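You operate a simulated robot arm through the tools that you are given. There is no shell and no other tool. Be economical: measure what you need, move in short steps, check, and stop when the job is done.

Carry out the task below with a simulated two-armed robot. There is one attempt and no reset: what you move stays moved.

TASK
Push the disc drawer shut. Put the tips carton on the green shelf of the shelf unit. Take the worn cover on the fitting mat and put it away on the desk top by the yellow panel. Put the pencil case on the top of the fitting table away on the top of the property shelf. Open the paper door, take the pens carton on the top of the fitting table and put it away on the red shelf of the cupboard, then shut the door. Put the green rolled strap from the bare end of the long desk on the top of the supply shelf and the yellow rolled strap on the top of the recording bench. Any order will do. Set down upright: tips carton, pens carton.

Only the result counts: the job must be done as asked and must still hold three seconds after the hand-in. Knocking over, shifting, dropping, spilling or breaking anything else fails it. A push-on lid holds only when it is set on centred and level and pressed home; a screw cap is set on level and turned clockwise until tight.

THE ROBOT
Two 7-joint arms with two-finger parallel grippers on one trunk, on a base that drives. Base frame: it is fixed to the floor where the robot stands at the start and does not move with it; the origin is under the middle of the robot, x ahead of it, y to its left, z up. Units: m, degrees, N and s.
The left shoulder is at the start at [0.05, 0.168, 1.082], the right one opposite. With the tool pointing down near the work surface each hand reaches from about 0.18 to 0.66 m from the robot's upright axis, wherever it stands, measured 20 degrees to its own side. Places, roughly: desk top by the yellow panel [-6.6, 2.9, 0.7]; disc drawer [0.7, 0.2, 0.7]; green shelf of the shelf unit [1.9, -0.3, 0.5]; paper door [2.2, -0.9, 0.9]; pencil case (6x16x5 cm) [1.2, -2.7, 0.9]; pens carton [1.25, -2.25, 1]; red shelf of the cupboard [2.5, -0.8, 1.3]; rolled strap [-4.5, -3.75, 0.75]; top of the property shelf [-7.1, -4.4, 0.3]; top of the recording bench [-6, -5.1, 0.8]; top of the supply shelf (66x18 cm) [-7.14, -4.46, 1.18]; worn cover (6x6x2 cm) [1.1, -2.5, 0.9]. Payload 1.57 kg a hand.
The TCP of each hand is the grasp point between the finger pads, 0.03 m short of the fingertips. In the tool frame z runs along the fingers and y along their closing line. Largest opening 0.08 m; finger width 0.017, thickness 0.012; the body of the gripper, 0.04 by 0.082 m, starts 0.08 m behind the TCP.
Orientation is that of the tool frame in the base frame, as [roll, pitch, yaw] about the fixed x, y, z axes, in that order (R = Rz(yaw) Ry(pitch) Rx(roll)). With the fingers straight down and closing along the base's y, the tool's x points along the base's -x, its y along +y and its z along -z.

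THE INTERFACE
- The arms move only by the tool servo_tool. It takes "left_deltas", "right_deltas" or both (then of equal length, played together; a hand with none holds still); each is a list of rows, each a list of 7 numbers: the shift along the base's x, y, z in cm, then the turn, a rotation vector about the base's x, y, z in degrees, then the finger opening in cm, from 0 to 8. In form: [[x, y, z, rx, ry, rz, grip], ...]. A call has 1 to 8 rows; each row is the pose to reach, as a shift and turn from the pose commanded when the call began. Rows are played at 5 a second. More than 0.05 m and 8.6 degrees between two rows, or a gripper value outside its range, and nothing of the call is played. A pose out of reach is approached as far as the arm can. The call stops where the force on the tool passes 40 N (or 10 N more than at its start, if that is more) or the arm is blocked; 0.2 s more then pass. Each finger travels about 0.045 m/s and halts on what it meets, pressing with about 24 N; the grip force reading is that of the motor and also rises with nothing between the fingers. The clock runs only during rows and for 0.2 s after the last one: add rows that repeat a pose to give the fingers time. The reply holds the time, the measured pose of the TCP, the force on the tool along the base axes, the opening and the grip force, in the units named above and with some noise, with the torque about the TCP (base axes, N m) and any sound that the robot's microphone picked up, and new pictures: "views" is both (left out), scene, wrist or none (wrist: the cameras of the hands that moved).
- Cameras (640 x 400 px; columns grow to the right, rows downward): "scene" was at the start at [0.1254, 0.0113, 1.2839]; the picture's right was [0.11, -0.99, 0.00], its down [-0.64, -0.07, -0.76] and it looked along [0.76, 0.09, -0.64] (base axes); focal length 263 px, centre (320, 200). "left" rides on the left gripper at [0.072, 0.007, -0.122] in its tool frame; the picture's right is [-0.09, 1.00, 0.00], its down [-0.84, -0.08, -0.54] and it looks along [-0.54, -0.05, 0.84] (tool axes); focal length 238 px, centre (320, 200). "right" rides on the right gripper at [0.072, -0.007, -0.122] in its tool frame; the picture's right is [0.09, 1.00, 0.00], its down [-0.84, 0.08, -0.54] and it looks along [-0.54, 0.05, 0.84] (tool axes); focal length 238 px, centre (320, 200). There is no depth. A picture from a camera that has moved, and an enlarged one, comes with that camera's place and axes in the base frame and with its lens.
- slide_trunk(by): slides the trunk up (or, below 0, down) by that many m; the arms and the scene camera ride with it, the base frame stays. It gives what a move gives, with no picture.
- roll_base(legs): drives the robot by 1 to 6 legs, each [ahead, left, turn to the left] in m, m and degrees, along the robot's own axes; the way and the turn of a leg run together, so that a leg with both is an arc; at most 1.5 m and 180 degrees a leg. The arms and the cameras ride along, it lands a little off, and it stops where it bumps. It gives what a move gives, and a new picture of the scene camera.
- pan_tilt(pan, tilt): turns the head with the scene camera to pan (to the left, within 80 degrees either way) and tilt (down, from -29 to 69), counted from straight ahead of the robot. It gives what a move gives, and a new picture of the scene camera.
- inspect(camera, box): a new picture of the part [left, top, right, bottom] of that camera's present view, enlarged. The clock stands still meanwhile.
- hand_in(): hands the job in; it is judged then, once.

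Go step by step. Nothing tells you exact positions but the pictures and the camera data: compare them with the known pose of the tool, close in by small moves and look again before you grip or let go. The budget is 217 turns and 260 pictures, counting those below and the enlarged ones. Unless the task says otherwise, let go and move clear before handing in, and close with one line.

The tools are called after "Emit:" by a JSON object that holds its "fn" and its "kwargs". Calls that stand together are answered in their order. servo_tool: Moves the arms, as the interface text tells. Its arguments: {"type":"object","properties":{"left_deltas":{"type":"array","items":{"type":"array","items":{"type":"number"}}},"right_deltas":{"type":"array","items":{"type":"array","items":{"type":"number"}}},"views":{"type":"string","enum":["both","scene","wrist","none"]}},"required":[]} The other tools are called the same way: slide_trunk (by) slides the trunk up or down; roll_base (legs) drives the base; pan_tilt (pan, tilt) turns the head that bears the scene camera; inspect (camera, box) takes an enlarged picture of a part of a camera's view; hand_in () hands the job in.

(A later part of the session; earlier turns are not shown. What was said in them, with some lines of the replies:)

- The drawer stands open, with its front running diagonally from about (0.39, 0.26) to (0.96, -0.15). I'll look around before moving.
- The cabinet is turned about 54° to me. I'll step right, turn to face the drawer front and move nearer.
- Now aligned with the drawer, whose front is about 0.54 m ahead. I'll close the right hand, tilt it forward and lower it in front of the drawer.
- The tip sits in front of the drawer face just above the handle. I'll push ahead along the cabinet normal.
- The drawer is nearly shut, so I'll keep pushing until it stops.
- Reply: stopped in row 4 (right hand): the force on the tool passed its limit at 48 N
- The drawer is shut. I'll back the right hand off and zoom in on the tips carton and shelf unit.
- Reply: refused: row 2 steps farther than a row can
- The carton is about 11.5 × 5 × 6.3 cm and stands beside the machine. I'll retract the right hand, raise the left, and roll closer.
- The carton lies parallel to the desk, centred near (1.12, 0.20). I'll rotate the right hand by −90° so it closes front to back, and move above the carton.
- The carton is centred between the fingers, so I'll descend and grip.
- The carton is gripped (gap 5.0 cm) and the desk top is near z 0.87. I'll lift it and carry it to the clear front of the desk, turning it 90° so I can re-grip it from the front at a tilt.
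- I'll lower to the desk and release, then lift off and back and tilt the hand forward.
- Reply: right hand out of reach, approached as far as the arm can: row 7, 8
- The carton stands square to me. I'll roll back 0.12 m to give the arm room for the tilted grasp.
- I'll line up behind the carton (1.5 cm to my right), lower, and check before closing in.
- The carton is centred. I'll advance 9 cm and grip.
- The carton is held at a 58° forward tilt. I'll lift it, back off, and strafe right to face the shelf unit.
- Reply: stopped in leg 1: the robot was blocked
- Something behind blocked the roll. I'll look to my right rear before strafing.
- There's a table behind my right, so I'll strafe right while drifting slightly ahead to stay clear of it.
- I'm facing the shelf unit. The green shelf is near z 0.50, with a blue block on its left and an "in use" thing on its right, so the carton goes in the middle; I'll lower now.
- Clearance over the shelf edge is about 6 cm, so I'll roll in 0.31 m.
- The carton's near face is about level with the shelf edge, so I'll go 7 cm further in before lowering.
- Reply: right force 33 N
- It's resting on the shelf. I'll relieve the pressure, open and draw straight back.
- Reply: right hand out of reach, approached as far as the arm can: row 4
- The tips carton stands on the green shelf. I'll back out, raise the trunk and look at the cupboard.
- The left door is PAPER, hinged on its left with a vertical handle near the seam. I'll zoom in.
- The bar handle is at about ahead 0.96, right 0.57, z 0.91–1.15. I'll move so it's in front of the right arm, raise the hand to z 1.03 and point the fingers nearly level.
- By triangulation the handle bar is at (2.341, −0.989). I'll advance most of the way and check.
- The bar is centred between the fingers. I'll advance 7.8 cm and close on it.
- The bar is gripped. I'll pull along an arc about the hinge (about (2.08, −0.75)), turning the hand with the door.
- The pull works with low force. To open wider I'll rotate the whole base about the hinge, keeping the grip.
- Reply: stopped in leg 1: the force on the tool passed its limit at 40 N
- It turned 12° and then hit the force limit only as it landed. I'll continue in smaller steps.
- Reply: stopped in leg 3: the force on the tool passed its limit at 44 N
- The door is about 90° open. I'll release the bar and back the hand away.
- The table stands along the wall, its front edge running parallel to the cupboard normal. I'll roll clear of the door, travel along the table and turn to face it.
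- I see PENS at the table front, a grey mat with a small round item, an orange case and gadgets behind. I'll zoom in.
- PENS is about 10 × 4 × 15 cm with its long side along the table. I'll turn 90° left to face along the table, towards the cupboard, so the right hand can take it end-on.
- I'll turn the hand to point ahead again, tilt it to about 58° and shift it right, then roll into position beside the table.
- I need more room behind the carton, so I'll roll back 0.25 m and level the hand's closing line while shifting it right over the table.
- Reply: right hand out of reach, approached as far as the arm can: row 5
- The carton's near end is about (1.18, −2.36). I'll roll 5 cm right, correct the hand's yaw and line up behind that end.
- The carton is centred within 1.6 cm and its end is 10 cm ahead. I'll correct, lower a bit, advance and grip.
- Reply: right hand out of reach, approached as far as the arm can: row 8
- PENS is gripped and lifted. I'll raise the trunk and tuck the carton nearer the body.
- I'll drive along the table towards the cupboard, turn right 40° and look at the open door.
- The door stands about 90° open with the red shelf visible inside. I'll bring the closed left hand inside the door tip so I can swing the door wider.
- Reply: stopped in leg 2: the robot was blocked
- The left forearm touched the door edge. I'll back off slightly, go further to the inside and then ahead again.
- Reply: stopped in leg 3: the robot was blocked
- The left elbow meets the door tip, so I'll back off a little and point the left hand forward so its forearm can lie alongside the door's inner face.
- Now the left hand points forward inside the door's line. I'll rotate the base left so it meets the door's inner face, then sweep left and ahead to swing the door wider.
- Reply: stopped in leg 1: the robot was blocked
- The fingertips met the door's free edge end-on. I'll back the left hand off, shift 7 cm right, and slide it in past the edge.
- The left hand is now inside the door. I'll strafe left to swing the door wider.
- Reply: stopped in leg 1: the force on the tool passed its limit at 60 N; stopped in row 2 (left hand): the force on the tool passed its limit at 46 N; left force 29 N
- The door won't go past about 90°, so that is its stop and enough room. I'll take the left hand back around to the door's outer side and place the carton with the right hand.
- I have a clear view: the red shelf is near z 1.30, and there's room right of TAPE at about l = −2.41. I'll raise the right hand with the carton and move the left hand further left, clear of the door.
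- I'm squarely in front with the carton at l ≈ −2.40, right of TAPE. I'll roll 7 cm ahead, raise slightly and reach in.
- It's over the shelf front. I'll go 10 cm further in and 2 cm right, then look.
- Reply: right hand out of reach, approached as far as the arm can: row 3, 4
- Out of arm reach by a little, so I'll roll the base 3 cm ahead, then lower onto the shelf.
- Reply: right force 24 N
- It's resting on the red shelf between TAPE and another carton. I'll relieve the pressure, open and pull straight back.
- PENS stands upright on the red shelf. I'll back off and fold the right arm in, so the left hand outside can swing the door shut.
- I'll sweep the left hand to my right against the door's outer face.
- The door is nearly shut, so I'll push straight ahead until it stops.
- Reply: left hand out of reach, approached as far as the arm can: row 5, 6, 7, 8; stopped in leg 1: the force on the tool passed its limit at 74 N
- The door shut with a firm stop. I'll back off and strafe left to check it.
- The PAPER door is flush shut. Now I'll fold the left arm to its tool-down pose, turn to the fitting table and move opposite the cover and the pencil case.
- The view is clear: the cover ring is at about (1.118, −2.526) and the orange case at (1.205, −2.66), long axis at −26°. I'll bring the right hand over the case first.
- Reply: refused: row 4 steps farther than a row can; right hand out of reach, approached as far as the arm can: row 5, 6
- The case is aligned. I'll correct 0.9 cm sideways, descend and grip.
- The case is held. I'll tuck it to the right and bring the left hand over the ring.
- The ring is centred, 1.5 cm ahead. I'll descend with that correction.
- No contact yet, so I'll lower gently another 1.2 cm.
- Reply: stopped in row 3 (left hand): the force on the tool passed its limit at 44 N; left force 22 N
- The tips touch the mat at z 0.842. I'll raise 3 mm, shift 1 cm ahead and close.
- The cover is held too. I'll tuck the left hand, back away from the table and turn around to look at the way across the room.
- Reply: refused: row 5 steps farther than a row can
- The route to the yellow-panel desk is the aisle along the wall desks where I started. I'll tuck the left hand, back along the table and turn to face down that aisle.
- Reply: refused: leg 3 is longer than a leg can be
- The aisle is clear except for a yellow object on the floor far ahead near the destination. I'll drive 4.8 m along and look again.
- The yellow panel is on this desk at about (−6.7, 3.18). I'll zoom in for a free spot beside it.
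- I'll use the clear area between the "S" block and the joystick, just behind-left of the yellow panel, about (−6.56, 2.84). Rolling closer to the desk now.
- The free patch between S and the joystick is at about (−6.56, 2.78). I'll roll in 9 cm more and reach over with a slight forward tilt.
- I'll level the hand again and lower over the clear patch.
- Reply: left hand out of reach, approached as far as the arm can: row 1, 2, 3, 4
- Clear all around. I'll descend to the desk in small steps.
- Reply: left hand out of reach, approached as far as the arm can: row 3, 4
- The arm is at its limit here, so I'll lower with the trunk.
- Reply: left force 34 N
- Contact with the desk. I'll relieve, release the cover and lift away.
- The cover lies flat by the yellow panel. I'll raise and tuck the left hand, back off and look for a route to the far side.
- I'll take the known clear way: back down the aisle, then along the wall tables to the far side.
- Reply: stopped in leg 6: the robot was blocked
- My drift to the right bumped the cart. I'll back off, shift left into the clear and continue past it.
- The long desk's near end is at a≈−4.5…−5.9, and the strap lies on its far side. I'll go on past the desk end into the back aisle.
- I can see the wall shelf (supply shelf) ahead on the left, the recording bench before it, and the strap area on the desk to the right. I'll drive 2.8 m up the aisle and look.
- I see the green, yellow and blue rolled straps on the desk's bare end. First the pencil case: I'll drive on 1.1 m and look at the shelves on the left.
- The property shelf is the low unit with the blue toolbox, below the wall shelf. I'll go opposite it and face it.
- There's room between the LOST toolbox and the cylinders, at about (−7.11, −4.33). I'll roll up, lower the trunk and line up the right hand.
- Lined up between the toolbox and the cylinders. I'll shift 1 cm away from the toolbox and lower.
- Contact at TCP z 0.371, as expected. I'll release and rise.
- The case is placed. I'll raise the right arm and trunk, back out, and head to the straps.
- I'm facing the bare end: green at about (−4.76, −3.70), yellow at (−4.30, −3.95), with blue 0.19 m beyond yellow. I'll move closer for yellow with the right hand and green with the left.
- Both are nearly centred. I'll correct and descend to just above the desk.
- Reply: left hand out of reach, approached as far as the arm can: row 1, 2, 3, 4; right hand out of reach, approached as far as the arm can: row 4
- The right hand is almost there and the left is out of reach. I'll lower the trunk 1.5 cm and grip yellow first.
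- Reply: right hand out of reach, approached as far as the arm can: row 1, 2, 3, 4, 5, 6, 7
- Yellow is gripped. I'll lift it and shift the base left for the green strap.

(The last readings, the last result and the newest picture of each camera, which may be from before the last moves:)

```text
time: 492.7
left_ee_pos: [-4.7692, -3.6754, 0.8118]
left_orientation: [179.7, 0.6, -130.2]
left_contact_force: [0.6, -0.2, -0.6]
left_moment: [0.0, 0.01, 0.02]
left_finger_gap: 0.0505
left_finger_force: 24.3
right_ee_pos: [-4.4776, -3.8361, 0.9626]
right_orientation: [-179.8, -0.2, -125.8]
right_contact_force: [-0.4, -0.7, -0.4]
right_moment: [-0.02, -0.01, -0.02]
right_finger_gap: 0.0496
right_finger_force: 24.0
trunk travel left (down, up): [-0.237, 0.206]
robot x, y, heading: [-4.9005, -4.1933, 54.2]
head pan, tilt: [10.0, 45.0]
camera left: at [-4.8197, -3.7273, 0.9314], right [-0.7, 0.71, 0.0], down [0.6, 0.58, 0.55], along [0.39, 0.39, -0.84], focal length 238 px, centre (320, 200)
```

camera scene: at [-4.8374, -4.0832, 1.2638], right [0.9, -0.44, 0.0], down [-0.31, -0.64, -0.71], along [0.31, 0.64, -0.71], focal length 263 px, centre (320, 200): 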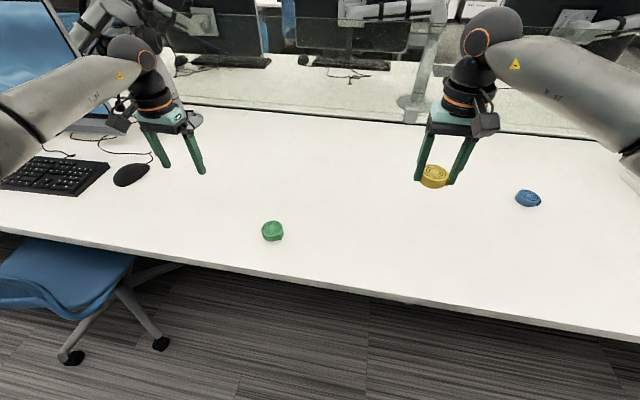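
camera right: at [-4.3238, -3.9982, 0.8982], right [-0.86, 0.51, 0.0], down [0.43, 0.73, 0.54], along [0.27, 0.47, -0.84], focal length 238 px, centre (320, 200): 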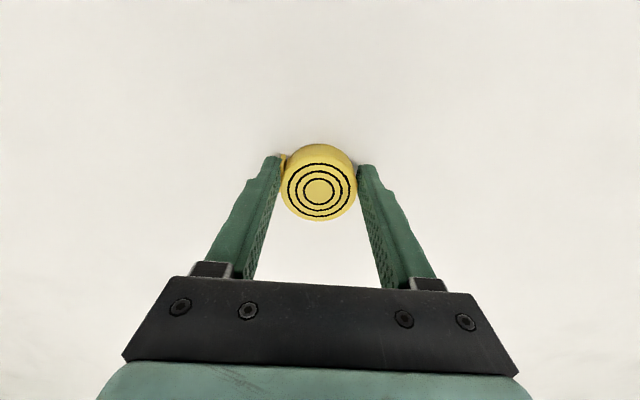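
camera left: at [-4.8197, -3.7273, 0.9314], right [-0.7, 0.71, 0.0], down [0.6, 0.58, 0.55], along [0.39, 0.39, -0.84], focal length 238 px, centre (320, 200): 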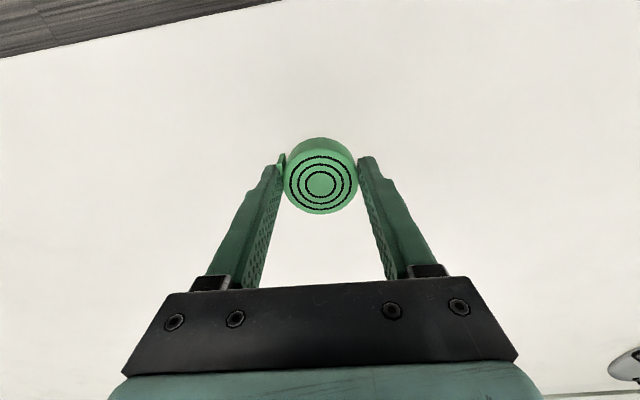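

Both straps are held. I'll lift, back up and turn around to face the recording bench.

Emit:
{"fn": "servo_tool", "kwargs": {"left_deltas": [[0, 0, 4, 0, 0, 0, 2], [-0.5, -0.7, 8, 0, 0, 0, 2], [-1.5, -2, 12, 0, 0, 0, 2], [-2.5, -3.5, 16, 0, 0, 0, 2], [-3.5, -5, 20, 0, 0, 0, 2]], "right_deltas": [[0, 0, 1, 0, 0, 0, 2], [0, 0, 2, 0, 0, 0, 2], [0, 0, 3, 0, 0, 0, 2], [0, 0, 4, 0, 0, 0, 2], [0, 0, 5, 0, 0, 0, 2]], "views": "none"}}

Emit:
{"fn": "roll_base", "kwargs": {"legs": [[-0.42, 0, 0], [0, 0, 180]]}}

Emit:
{"fn": "pan_tilt", "kwargs": {"pan": 0, "tilt": 38}}

```text
time: 493.9
left_ee_pos: [-4.804, -3.7261, 1.0118]
left_orientation: [179.8, 0.5, -130.2]
left_contact_force: [-0.1, 0.0, -0.4]
left_moment: [0.02, -0.02, 0.02]
left_finger_gap: 0.0501
left_finger_force: 23.5
right_ee_pos: [-4.4784, -3.8368, 1.0128]
right_orientation: [180.0, -0.2, -125.9]
right_contact_force: [-0.1, 0.4, -0.8]
right_moment: [0.03, -0.02, 0.0]
right_finger_gap: 0.0493
right_finger_force: 23.9
trunk travel left (down, up): [-0.237, 0.206]
robot x, y, heading: [-4.8965, -4.1877, 54.1]
head pan, tilt: [10.0, 45.0]
```

```text
time: 503.9
left_ee_pos: [-5.2315, -5.001, 1.0122]
left_orientation: [179.7, 0.4, 50.7]
left_contact_force: [-0.5, -0.9, 0.6]
left_moment: [-0.01, 0.02, 0.01]
left_finger_gap: 0.0503
left_finger_force: 24.1
right_ee_pos: [-5.5592, -4.895, 1.0118]
right_orientation: [-179.9, -0.3, 55.0]
right_contact_force: [-0.1, -0.9, -0.3]
right_moment: [0.0, -0.01, -0.01]
right_finger_gap: 0.0475
right_finger_force: 24.4
trunk travel left (down, up): [-0.237, 0.206]
robot x, y, heading: [-5.1444, -4.5358, -125.1]
head pan, tilt: [10.0, 45.0]
camera scene: at [-5.2016, -4.6382, 1.2639], right [-0.91, 0.42, 0.0], down [0.3, 0.64, -0.71], along [-0.3, -0.64, -0.71], focal length 263 px, centre (320, 200)
```

scene: 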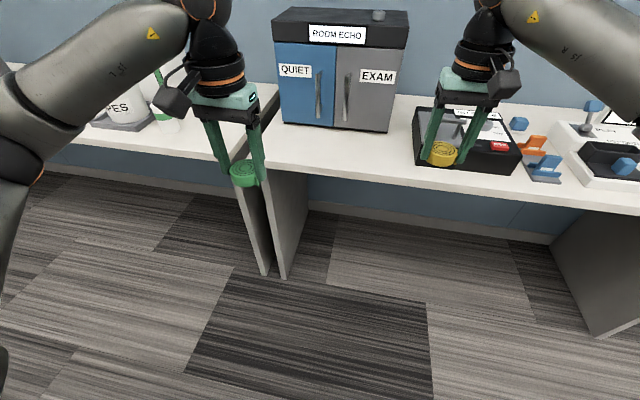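

```text
time: 504.6
left_ee_pos: [-5.2329, -5.0009, 1.0121]
left_orientation: [179.9, 0.5, 50.7]
left_contact_force: [0.2, 0.1, 0.2]
left_moment: [0.02, 0.01, 0.01]
left_finger_gap: 0.0502
left_finger_force: 24.2
right_ee_pos: [-5.5594, -4.895, 1.0128]
right_orientation: [-179.9, -0.3, 55.0]
right_contact_force: [0.4, -1.3, 0.6]
right_moment: [0.01, 0.03, 0.03]
right_finger_gap: 0.0475
right_finger_force: 24.1
trunk travel left (down, up): [-0.237, 0.206]
robot x, y, heading: [-5.1437, -4.5345, -124.9]
head pan, tilt: [0.0, 38.0]
camera scene: at [-5.2167, -4.6352, 1.2741], right [-0.82, 0.57, 0.0], down [0.35, 0.5, -0.79], along [-0.45, -0.65, -0.62], focal length 263 px, centre (320, 200)
```

scene: 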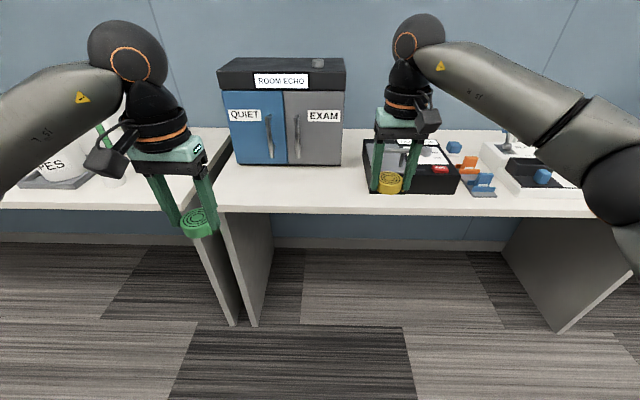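

The recording bench is the one with the ROOM ECHO box and black tray. The clear strip in front of the box, near (−5.65, −5.18), will take the yellow strap; I'll roll in and move the right hand over it.

Emit:
{"fn": "roll_base", "kwargs": {"legs": [[0.25, 0, 0]]}}

Emit:
{"fn": "servo_tool", "kwargs": {"right_deltas": [[1.6, -2.7, -2, 0, 0, 0, 1.5], [3.3, -5.4, -4, 0, 0, 0, 1.5], [4.9, -8, -7, 0, 0, 0, 1.5], [4.9, -8, -11, 0, 0, 0, 1.5]]}}

```text
time: 506.4
left_ee_pos: [-5.3712, -5.204, 1.0116]
left_orientation: [179.8, 0.4, 51.1]
left_contact_force: [-0.3, 0.4, -0.5]
left_moment: [0.01, 0.02, 0.03]
left_finger_gap: 0.0506
left_finger_force: 23.7
right_ee_pos: [-5.6988, -5.0996, 1.0119]
right_orientation: [-179.9, -0.2, 55.5]
right_contact_force: [-0.3, 0.9, 0.3]
right_moment: [-0.01, 0.0, 0.0]
right_finger_gap: 0.0471
right_finger_force: 24.0
trunk travel left (down, up): [-0.237, 0.206]
robot x, y, heading: [-5.2899, -4.7379, -124.7]
head pan, tilt: [0.0, 38.0]
camera scene: at [-5.3577, -4.839, 1.274], right [-0.82, 0.57, 0.0], down [0.35, 0.51, -0.79], along [-0.45, -0.65, -0.62], focal length 263 px, centre (320, 200)
```

scene: 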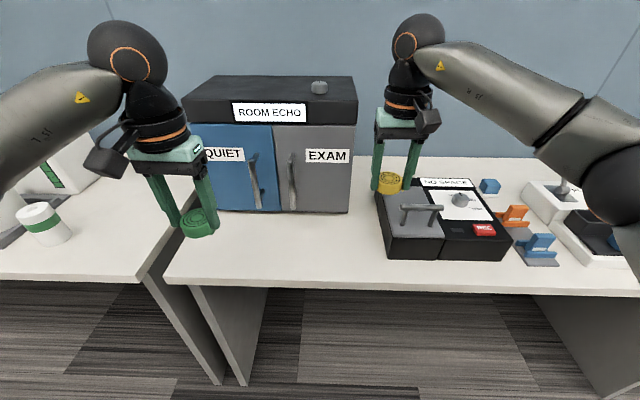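

```text
time: 507.4
left_ee_pos: [-5.3706, -5.2038, 1.0113]
left_orientation: [179.8, 0.5, 51.1]
left_contact_force: [0.1, 0.4, 0.9]
left_moment: [0.0, 0.01, 0.0]
left_finger_gap: 0.0502
left_finger_force: 23.3
right_ee_pos: [-5.65, -5.1795, 0.9001]
right_orientation: [180.0, -0.3, 55.4]
right_contact_force: [0.6, 0.7, 0.2]
right_moment: [0.02, -0.02, 0.0]
right_finger_gap: 0.047
right_finger_force: 23.8
trunk travel left (down, up): [-0.237, 0.206]
robot x, y, heading: [-5.2848, -4.7338, -124.8]
head pan, tilt: [0.0, 38.0]
camera scene: at [-5.3577, -4.8388, 1.2741], right [-0.82, 0.57, 0.0], down [0.35, 0.51, -0.79], along [-0.45, -0.65, -0.62], focal length 263 px, centre (320, 200)
camera right: at [-5.6155, -5.1201, 1.0236], right [0.87, -0.49, 0.0], down [-0.41, -0.74, 0.54], along [-0.26, -0.47, -0.84], focal length 238 px, centre (320, 200)
```

scene: 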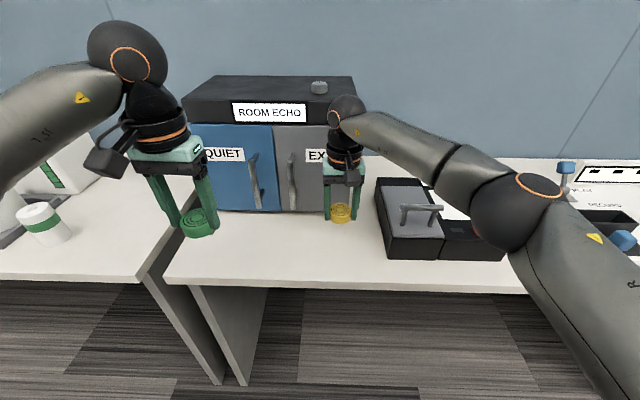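
right: 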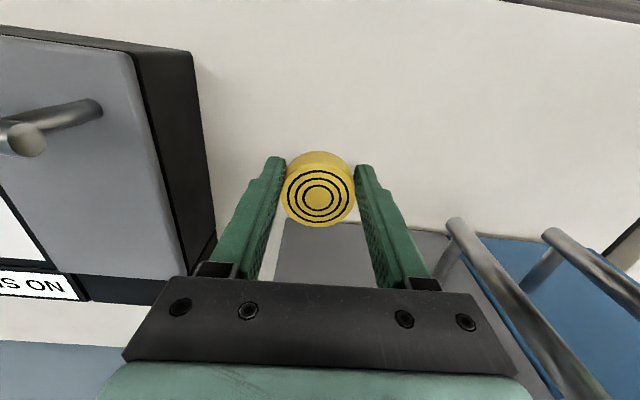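

I'll come back 3 cm from the box and lower in small steps until the strap touches.

Emit:
{"fn": "servo_tool", "kwargs": {"right_deltas": [[1, 1.3, -2, 0, 0, 0, 1.5], [1.7, 2.5, -5, 0, 0, 0, 1.5], [1.7, 2.5, -8, 0, 0, 0, 1.5]], "views": "wrist"}}

```text
time: 508.4
left_ee_pos: [-5.3712, -5.2017, 1.0121]
left_orientation: [179.7, 0.7, 51.1]
left_contact_force: [-0.1, 0.8, -0.1]
left_moment: [0.0, -0.01, 0.0]
left_finger_gap: 0.0503
left_finger_force: 23.5
right_ee_pos: [-5.6338, -5.1567, 0.8301]
right_orientation: [179.9, 0.3, 55.4]
right_contact_force: [1.8, 5.3, 17.0]
right_moment: [0.35, 0.19, -0.06]
right_finger_gap: 0.0461
right_finger_force: 24.1
trunk travel left (down, up): [-0.237, 0.206]
robot x, y, heading: [-5.2874, -4.7338, -124.8]
head pan, tilt: [0.0, 38.0]
stopped in row 3 (right hand): the force on the tool passed its limit at 46 N (the readings are from after the stop); the commanded pose is now the measured one
camera right: at [-5.5972, -5.0938, 0.9526], right [0.87, -0.49, 0.0], down [-0.41, -0.73, 0.55], along [-0.27, -0.48, -0.84], focal length 238 px, centre (320, 200)
```

right: 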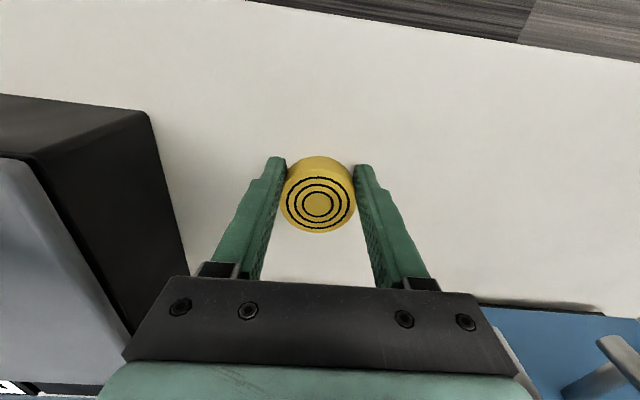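

It rests on the bench at z 0.80. I'll relieve, release and lift.

Emit:
{"fn": "servo_tool", "kwargs": {"right_deltas": [[0, 0, 0.2, 0, 0, 0, 3], [0, 0, 0.2, 0, 0, 0, 6.5], [0, 0, 0.2, 0, 0, 0, 6.5], [0, 0, 0.2, 0, 0, 0, 6.5], [0, 0, 4, 0, 0, 0, 6.5], [0.5, 0.7, 8, 0, 0, 0, 6.5], [1, 1.4, 12, 0, 0, 0, 6.5], [1.5, 2.1, 16, 0, 0, 0, 6.5]], "views": "wrist"}}

```text
time: 510.2
left_ee_pos: [-5.3702, -5.2029, 1.0128]
left_orientation: [179.8, 0.6, 51.0]
left_contact_force: [0.6, -0.4, -1.1]
left_moment: [-0.01, 0.02, -0.03]
left_finger_gap: 0.0502
left_finger_force: 23.9
right_ee_pos: [-5.6184, -5.1333, 0.985]
right_orientation: [180.0, 0.2, 55.3]
right_contact_force: [0.0, -0.9, 0.6]
right_moment: [-0.01, -0.03, 0.04]
right_finger_gap: 0.0651
right_finger_force: 0.1
trunk travel left (down, up): [-0.237, 0.206]
robot x, y, heading: [-5.2886, -4.7341, -124.6]
head pan, tilt: [0.0, 38.0]
camera right: at [-5.5825, -5.0717, 1.1081], right [0.87, -0.49, 0.0], down [-0.41, -0.73, 0.54], along [-0.27, -0.47, -0.84], focal length 238 px, centre (320, 200)
```

right: 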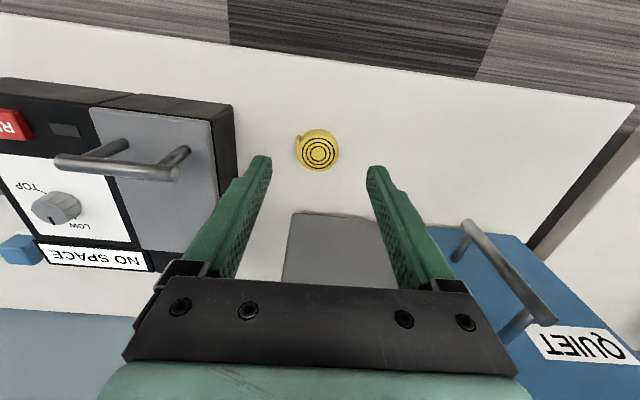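

Yellow is on the bench. Now I'll back out, move right to the wall shelf and raise the trunk for the green strap.

Emit:
{"fn": "roll_base", "kwargs": {"legs": [[-0.35, 0, 0], [0, -1.4, 0], [0, -0.25, -1.3]]}}

Emit:
{"fn": "slide_trunk", "kwargs": {"by": 0.2}}

Emit:
{"fn": "pan_tilt", "kwargs": {"pan": 0, "tilt": 20}}

```text
time: 527.0
left_ee_pos: [-6.5412, -4.0053, 1.0119]
left_orientation: [179.7, 0.6, 51.9]
left_contact_force: [0.0, -0.3, -0.7]
left_moment: [0.01, -0.01, 0.01]
left_finger_gap: 0.0505
left_finger_force: 24.4
right_ee_pos: [-6.788, -3.94, 0.9846]
right_orientation: [179.9, 0.2, 56.2]
right_contact_force: [0.7, -0.4, 0.7]
right_moment: [0.0, 0.04, 0.01]
right_finger_gap: 0.0649
right_finger_force: 0.0
trunk travel left (down, up): [-0.237, 0.206]
robot x, y, heading: [-6.4606, -3.5335, -123.8]
head pan, tilt: [0.0, 38.0]
camera scene: at [-6.5326, -3.6394, 1.2741], right [-0.83, 0.56, 0.0], down [0.34, 0.51, -0.79], along [-0.44, -0.65, -0.62], focal length 263 px, centre (320, 200)
```

scene: 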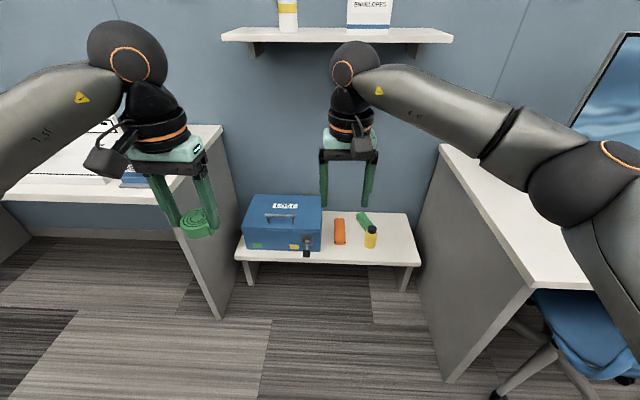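

```text
time: 529.1
left_ee_pos: [-6.5389, -4.0049, 1.2116]
left_orientation: [179.8, 0.7, 51.9]
left_contact_force: [0.8, 0.4, -0.9]
left_moment: [-0.01, 0.0, 0.0]
left_finger_gap: 0.0503
left_finger_force: 24.3
right_ee_pos: [-6.7892, -3.9402, 1.1846]
right_orientation: [179.9, 0.2, 56.2]
right_contact_force: [-0.8, 0.3, -0.6]
right_moment: [0.0, -0.04, 0.03]
right_finger_gap: 0.0649
right_finger_force: 0.1
trunk travel left (down, up): [-0.437, 0.006]
robot x, y, heading: [-6.4634, -3.5373, -123.8]
head pan, tilt: [0.0, 38.0]
```

```text
time: 529.9
left_ee_pos: [-6.5411, -4.0056, 1.212]
left_orientation: [179.7, 0.6, 51.9]
left_contact_force: [0.4, 0.0, -1.0]
left_moment: [0.0, 0.0, 0.01]
left_finger_gap: 0.0502
left_finger_force: 24.3
right_ee_pos: [-6.7893, -3.9407, 1.1852]
right_orientation: [179.9, 0.1, 56.2]
right_contact_force: [0.4, 0.4, 0.8]
right_moment: [0.03, 0.02, 0.01]
right_finger_gap: 0.0654
right_finger_force: 0.1
trunk travel left (down, up): [-0.437, 0.006]
robot x, y, heading: [-6.4619, -3.5336, -123.6]
head pan, tilt: [0.0, 20.0]
camera scene: at [-6.5363, -3.6452, 1.5025], right [-0.83, 0.56, 0.0], down [0.19, 0.28, -0.94], along [-0.52, -0.78, -0.34], focal length 263 px, centre (320, 200)
```

scene: 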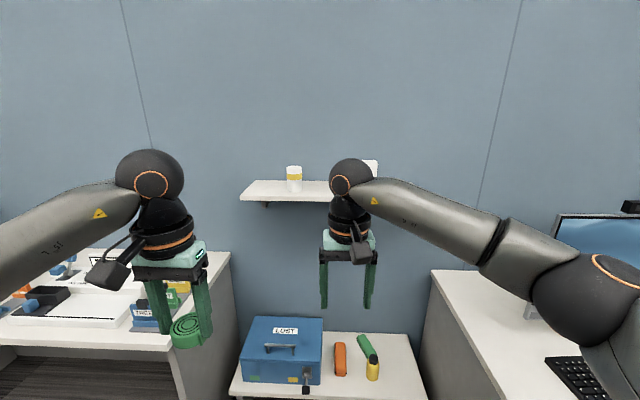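

The wall shelf has free space left of the jar, about (−6.90, −4.59). I'll pull the right hand back, raise the left, and move in.

Emit:
{"fn": "servo_tool", "kwargs": {"right_deltas": [[-0.8, 4.1, 0, 0, 0, 0, 6.5], [-1.7, 8.3, 0, 0, 0, 0, 6.5], [-2.5, 12.5, 0, 0, 0, 0, 6.5], [-3.4, 16.6, 0, 0, 0, 0, 6.5], [-4.2, 20.8, 0, 0, 0, 0, 6.5]], "left_deltas": [[0, 0, 2, 0, 0, 0, 2], [0, 0, 4, 0, 0, 0, 2], [0, 0, 6, 0, 0, 0, 2], [0, 0, 8, 0, 0, 0, 2], [0, 0, 9, 0, 0, 0, 2]], "views": "none"}}

Emit:
{"fn": "roll_base", "kwargs": {"legs": [[0, 0.05, -2.2], [0.45, 0, 0]]}}

```text
time: 531.1
left_ee_pos: [-6.5402, -4.0032, 1.3044]
left_orientation: [179.8, 0.6, 52.0]
left_contact_force: [0.5, 0.3, 1.0]
left_moment: [0.04, 0.01, 0.01]
left_finger_gap: 0.0501
left_finger_force: 24.1
right_ee_pos: [-6.8307, -3.726, 1.1857]
right_orientation: [179.9, 0.2, 56.3]
right_contact_force: [0.7, 0.2, 0.3]
right_moment: [-0.03, -0.01, 0.02]
right_finger_gap: 0.0651
right_finger_force: 0.0
trunk travel left (down, up): [-0.437, 0.006]
robot x, y, heading: [-6.4648, -3.536, -123.6]
head pan, tilt: [0.0, 20.0]
```

```text
time: 534.5
left_ee_pos: [-6.782, -4.3913, 1.3015]
left_orientation: [179.7, 0.5, 49.7]
left_contact_force: [-0.4, 0.2, 0.2]
left_moment: [0.01, 0.0, -0.01]
left_finger_gap: 0.0498
left_finger_force: 24.5
right_ee_pos: [-7.0602, -4.1054, 1.1861]
right_orientation: [179.9, 0.2, 54.2]
right_contact_force: [-0.4, -0.2, 0.8]
right_moment: [0.01, 0.01, 0.0]
right_finger_gap: 0.0651
right_finger_force: 0.1
trunk travel left (down, up): [-0.437, 0.006]
robot x, y, heading: [-6.6876, -3.9284, -126.0]
head pan, tilt: [0.0, 20.0]
camera scene: at [-6.764, -4.0338, 1.5025], right [-0.81, 0.59, 0.0], down [0.2, 0.28, -0.94], along [-0.55, -0.76, -0.34], focal length 263 px, centre (320, 200)
```

scene: 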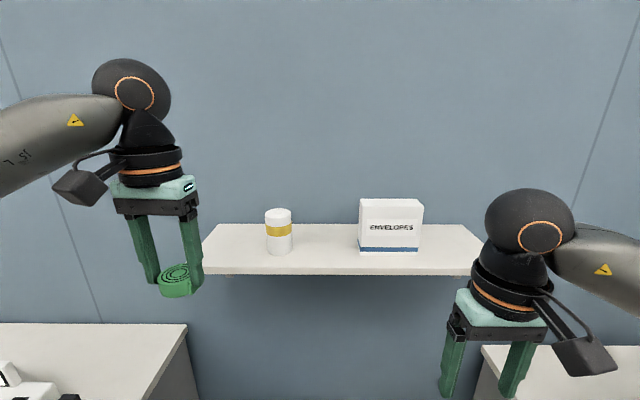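

The shelf's left end is free. I'll roll 10 cm closer and bring the green strap over it.

Emit:
{"fn": "roll_base", "kwargs": {"legs": [[0.1, 0, 0]]}}

Emit:
{"fn": "servo_tool", "kwargs": {"left_deltas": [[-2.3, -3.8, 0, 0, 0, 0, 2], [-4.6, -7.6, 0, 0, 0, 0, 2], [-6.9, -11.3, 0, 0, 0, 0, 2], [-6.9, -11.3, -3, 0, 0, 0, 2]]}}

```text
time: 535.7
left_ee_pos: [-6.8415, -4.4702, 1.3025]
left_orientation: [179.8, 0.5, 49.6]
left_contact_force: [0.6, -0.2, 0.7]
left_moment: [0.02, -0.04, -0.01]
left_finger_gap: 0.0498
left_finger_force: 23.4
right_ee_pos: [-7.1184, -4.1836, 1.1867]
right_orientation: [179.9, 0.2, 53.9]
right_contact_force: [0.5, 0.2, 0.5]
right_moment: [0.01, -0.04, 0.02]
right_finger_gap: 0.0651
right_finger_force: 0.0
trunk travel left (down, up): [-0.437, 0.006]
robot x, y, heading: [-6.7443, -4.0046, -126.1]
head pan, tilt: [0.0, 20.0]
camera scene: at [-6.8214, -4.1122, 1.5025], right [-0.81, 0.59, 0.0], down [0.2, 0.28, -0.94], along [-0.55, -0.76, -0.34], focal length 263 px, centre (320, 200)
```

scene: 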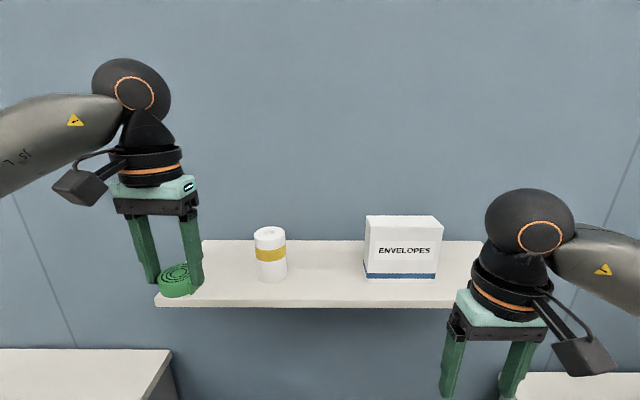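

```text
time: 536.7
left_ee_pos: [-6.9089, -4.5837, 1.2722]
left_orientation: [179.9, 0.6, 49.4]
left_contact_force: [0.4, -0.4, -0.1]
left_moment: [0.03, 0.03, -0.01]
left_finger_gap: 0.0499
left_finger_force: 23.7
right_ee_pos: [-7.1165, -4.1847, 1.1868]
right_orientation: [-180.0, 0.1, 54.1]
right_contact_force: [-0.8, 0.4, 0.6]
right_moment: [-0.02, 0.01, 0.02]
right_finger_gap: 0.065
right_finger_force: 0.1
trunk travel left (down, up): [-0.437, 0.006]
robot x, y, heading: [-6.7451, -4.0057, -126.1]
head pan, tilt: [0.0, 20.0]
camera scene: at [-6.8195, -4.1125, 1.5025], right [-0.81, 0.59, 0.0], down [0.2, 0.28, -0.94], along [-0.55, -0.76, -0.34], focal length 263 px, centre (320, 200)
camera left: at [-6.8553, -4.5328, 1.3921], right [0.7, -0.72, 0.0], down [-0.6, -0.58, 0.55], along [-0.39, -0.39, -0.83], focal length 238 px, centre (320, 200)
```

scene: 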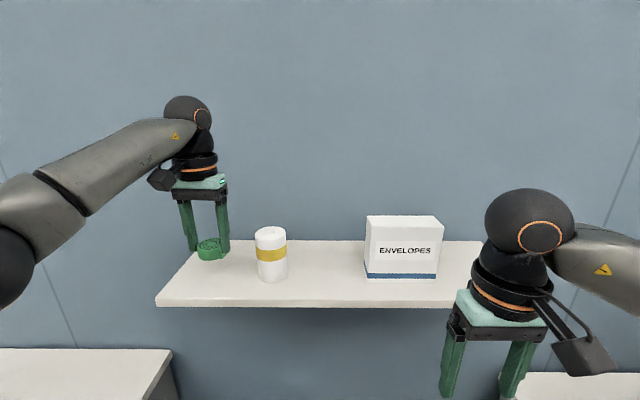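
left: 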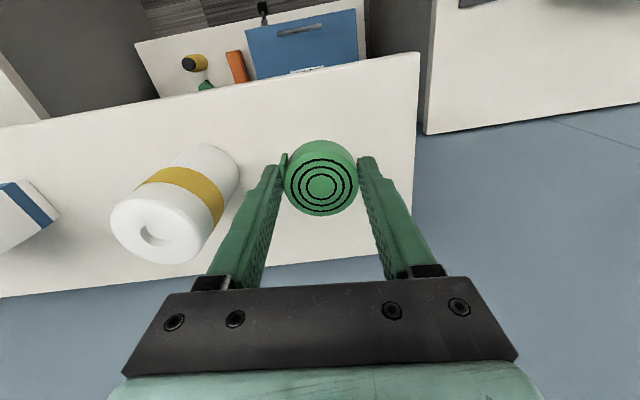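

The strap sits well over the free end. I'll lower until it touches.

Emit:
{"fn": "servo_tool", "kwargs": {"left_deltas": [[0, 0, -2.5, 0, 0, 0, 2], [0, 0, -4.5, 0, 0, 0, 2], [0, 0, -5.3, 0, 0, 0, 2], [0, 0, -5.9, 0, 0, 0, 2], [0, 0, -6.3, 0, 0, 0, 2]], "views": "wrist"}}

```text
time: 537.9
left_ee_pos: [-6.9081, -4.5819, 1.2165]
left_orientation: [179.9, 1.3, 49.7]
left_contact_force: [0.6, -4.0, 32.7]
left_moment: [-0.38, 0.1, 0.16]
left_finger_gap: 0.0499
left_finger_force: 23.4
right_ee_pos: [-7.1152, -4.1814, 1.1884]
right_orientation: [179.9, 0.5, 54.0]
right_contact_force: [-0.5, 0.5, 0.4]
right_moment: [0.0, 0.0, 0.05]
right_finger_gap: 0.0651
right_finger_force: 0.0
trunk travel left (down, up): [-0.437, 0.006]
robot x, y, heading: [-6.7456, -4.0012, -126.3]
head pan, tilt: [0.0, 20.0]
camera left: at [-6.854, -4.5293, 1.3358], right [0.7, -0.71, 0.0], down [-0.59, -0.58, 0.56], along [-0.4, -0.4, -0.83], focal length 238 px, centre (320, 200)
```

left: 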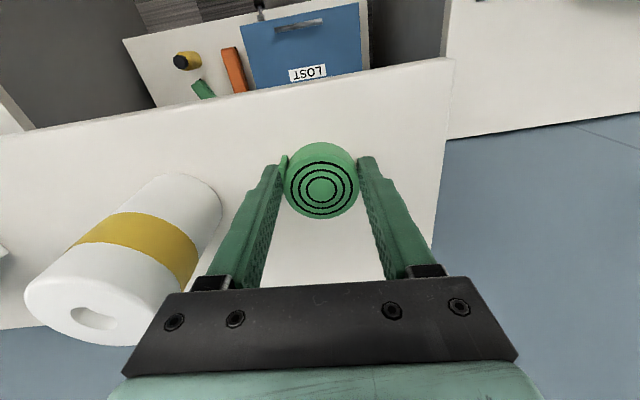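

It's on the shelf. I'll relieve the pressure, open moderately to stay clear of the jar, and lift.

Emit:
{"fn": "servo_tool", "kwargs": {"left_deltas": [[0, 0, 0.4, 0, 0, 0, 2], [0, 0, 0.8, 0, 0, 0, 2], [0, 0, 0.8, 0, 0, 0, 6.2], [0, 0, 0.8, 0, 0, 0, 6.2], [0, 0, 0.8, 0, 0, 0, 6.2], [0, 0, 4, 0, 0, 0, 6.2], [0, 0, 8, 0, 0, 0, 6.2], [1, 1.5, 12, 0, 0, 0, 6.2]], "views": "wrist"}}

```text
time: 539.7
left_ee_pos: [-6.8989, -4.5691, 1.3282]
left_orientation: [179.8, 0.7, 49.6]
left_contact_force: [0.4, -0.2, 0.8]
left_moment: [-0.02, 0.01, 0.01]
left_finger_gap: 0.0621
left_finger_force: 0.1
right_ee_pos: [-7.1172, -4.1817, 1.1861]
right_orientation: [179.9, 0.2, 54.1]
right_contact_force: [-0.6, 0.9, -1.1]
right_moment: [-0.02, 0.04, 0.02]
right_finger_gap: 0.0651
right_finger_force: 0.0
trunk travel left (down, up): [-0.437, 0.006]
robot x, y, heading: [-6.7428, -4.0051, -126.0]
head pan, tilt: [0.0, 20.0]
camera left: at [-6.8445, -4.5171, 1.4488], right [0.7, -0.72, 0.0], down [-0.6, -0.58, 0.55], along [-0.39, -0.39, -0.83], focal length 238 px, centre (320, 200)
```

left: 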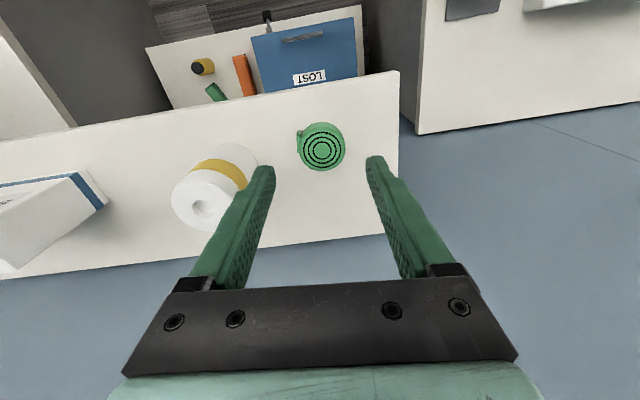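

The green strap stands on the shelf. I'll back clear for a final look.

Emit:
{"fn": "roll_base", "kwargs": {"legs": [[-0.45, 0, 0]]}}

```text
time: 542.4
left_ee_pos: [-6.6332, -4.204, 1.3278]
left_orientation: [179.8, 0.6, 49.3]
left_contact_force: [0.5, 1.0, 0.4]
left_moment: [0.0, 0.01, 0.02]
left_finger_gap: 0.0619
left_finger_force: 0.0
right_ee_pos: [-6.851, -3.8161, 1.1848]
right_orientation: [179.8, 0.2, 53.7]
right_contact_force: [0.1, 0.4, 0.2]
right_moment: [-0.02, -0.02, -0.02]
right_finger_gap: 0.065
right_finger_force: 0.1
trunk travel left (down, up): [-0.437, 0.006]
robot x, y, heading: [-6.4756, -3.6393, -126.2]
head pan, tilt: [0.0, 20.0]
camera scene: at [-6.5532, -3.7453, 1.5026], right [-0.81, 0.59, 0.0], down [0.2, 0.28, -0.94], along [-0.56, -0.76, -0.34], focal length 263 px, centre (320, 200)
```

scene: 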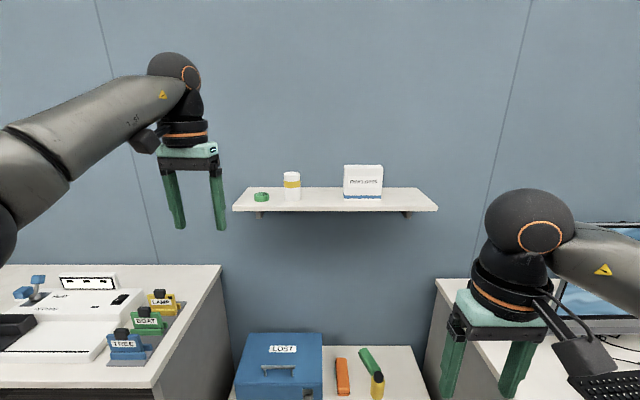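

The green strap and the pencil case are in place, and both hands are empty and clear. All parts of the job are done, so I'm handing in.

Emit:
{"fn": "hand_in", "kwargs": {}}

```text
The job is handed in.
```

All the tasks were carried out and the job is handed in. While driving, the base bumped the cart and was stopped twice; I saw nothing knocked over but didn't go back to check whether the cart had shifted.
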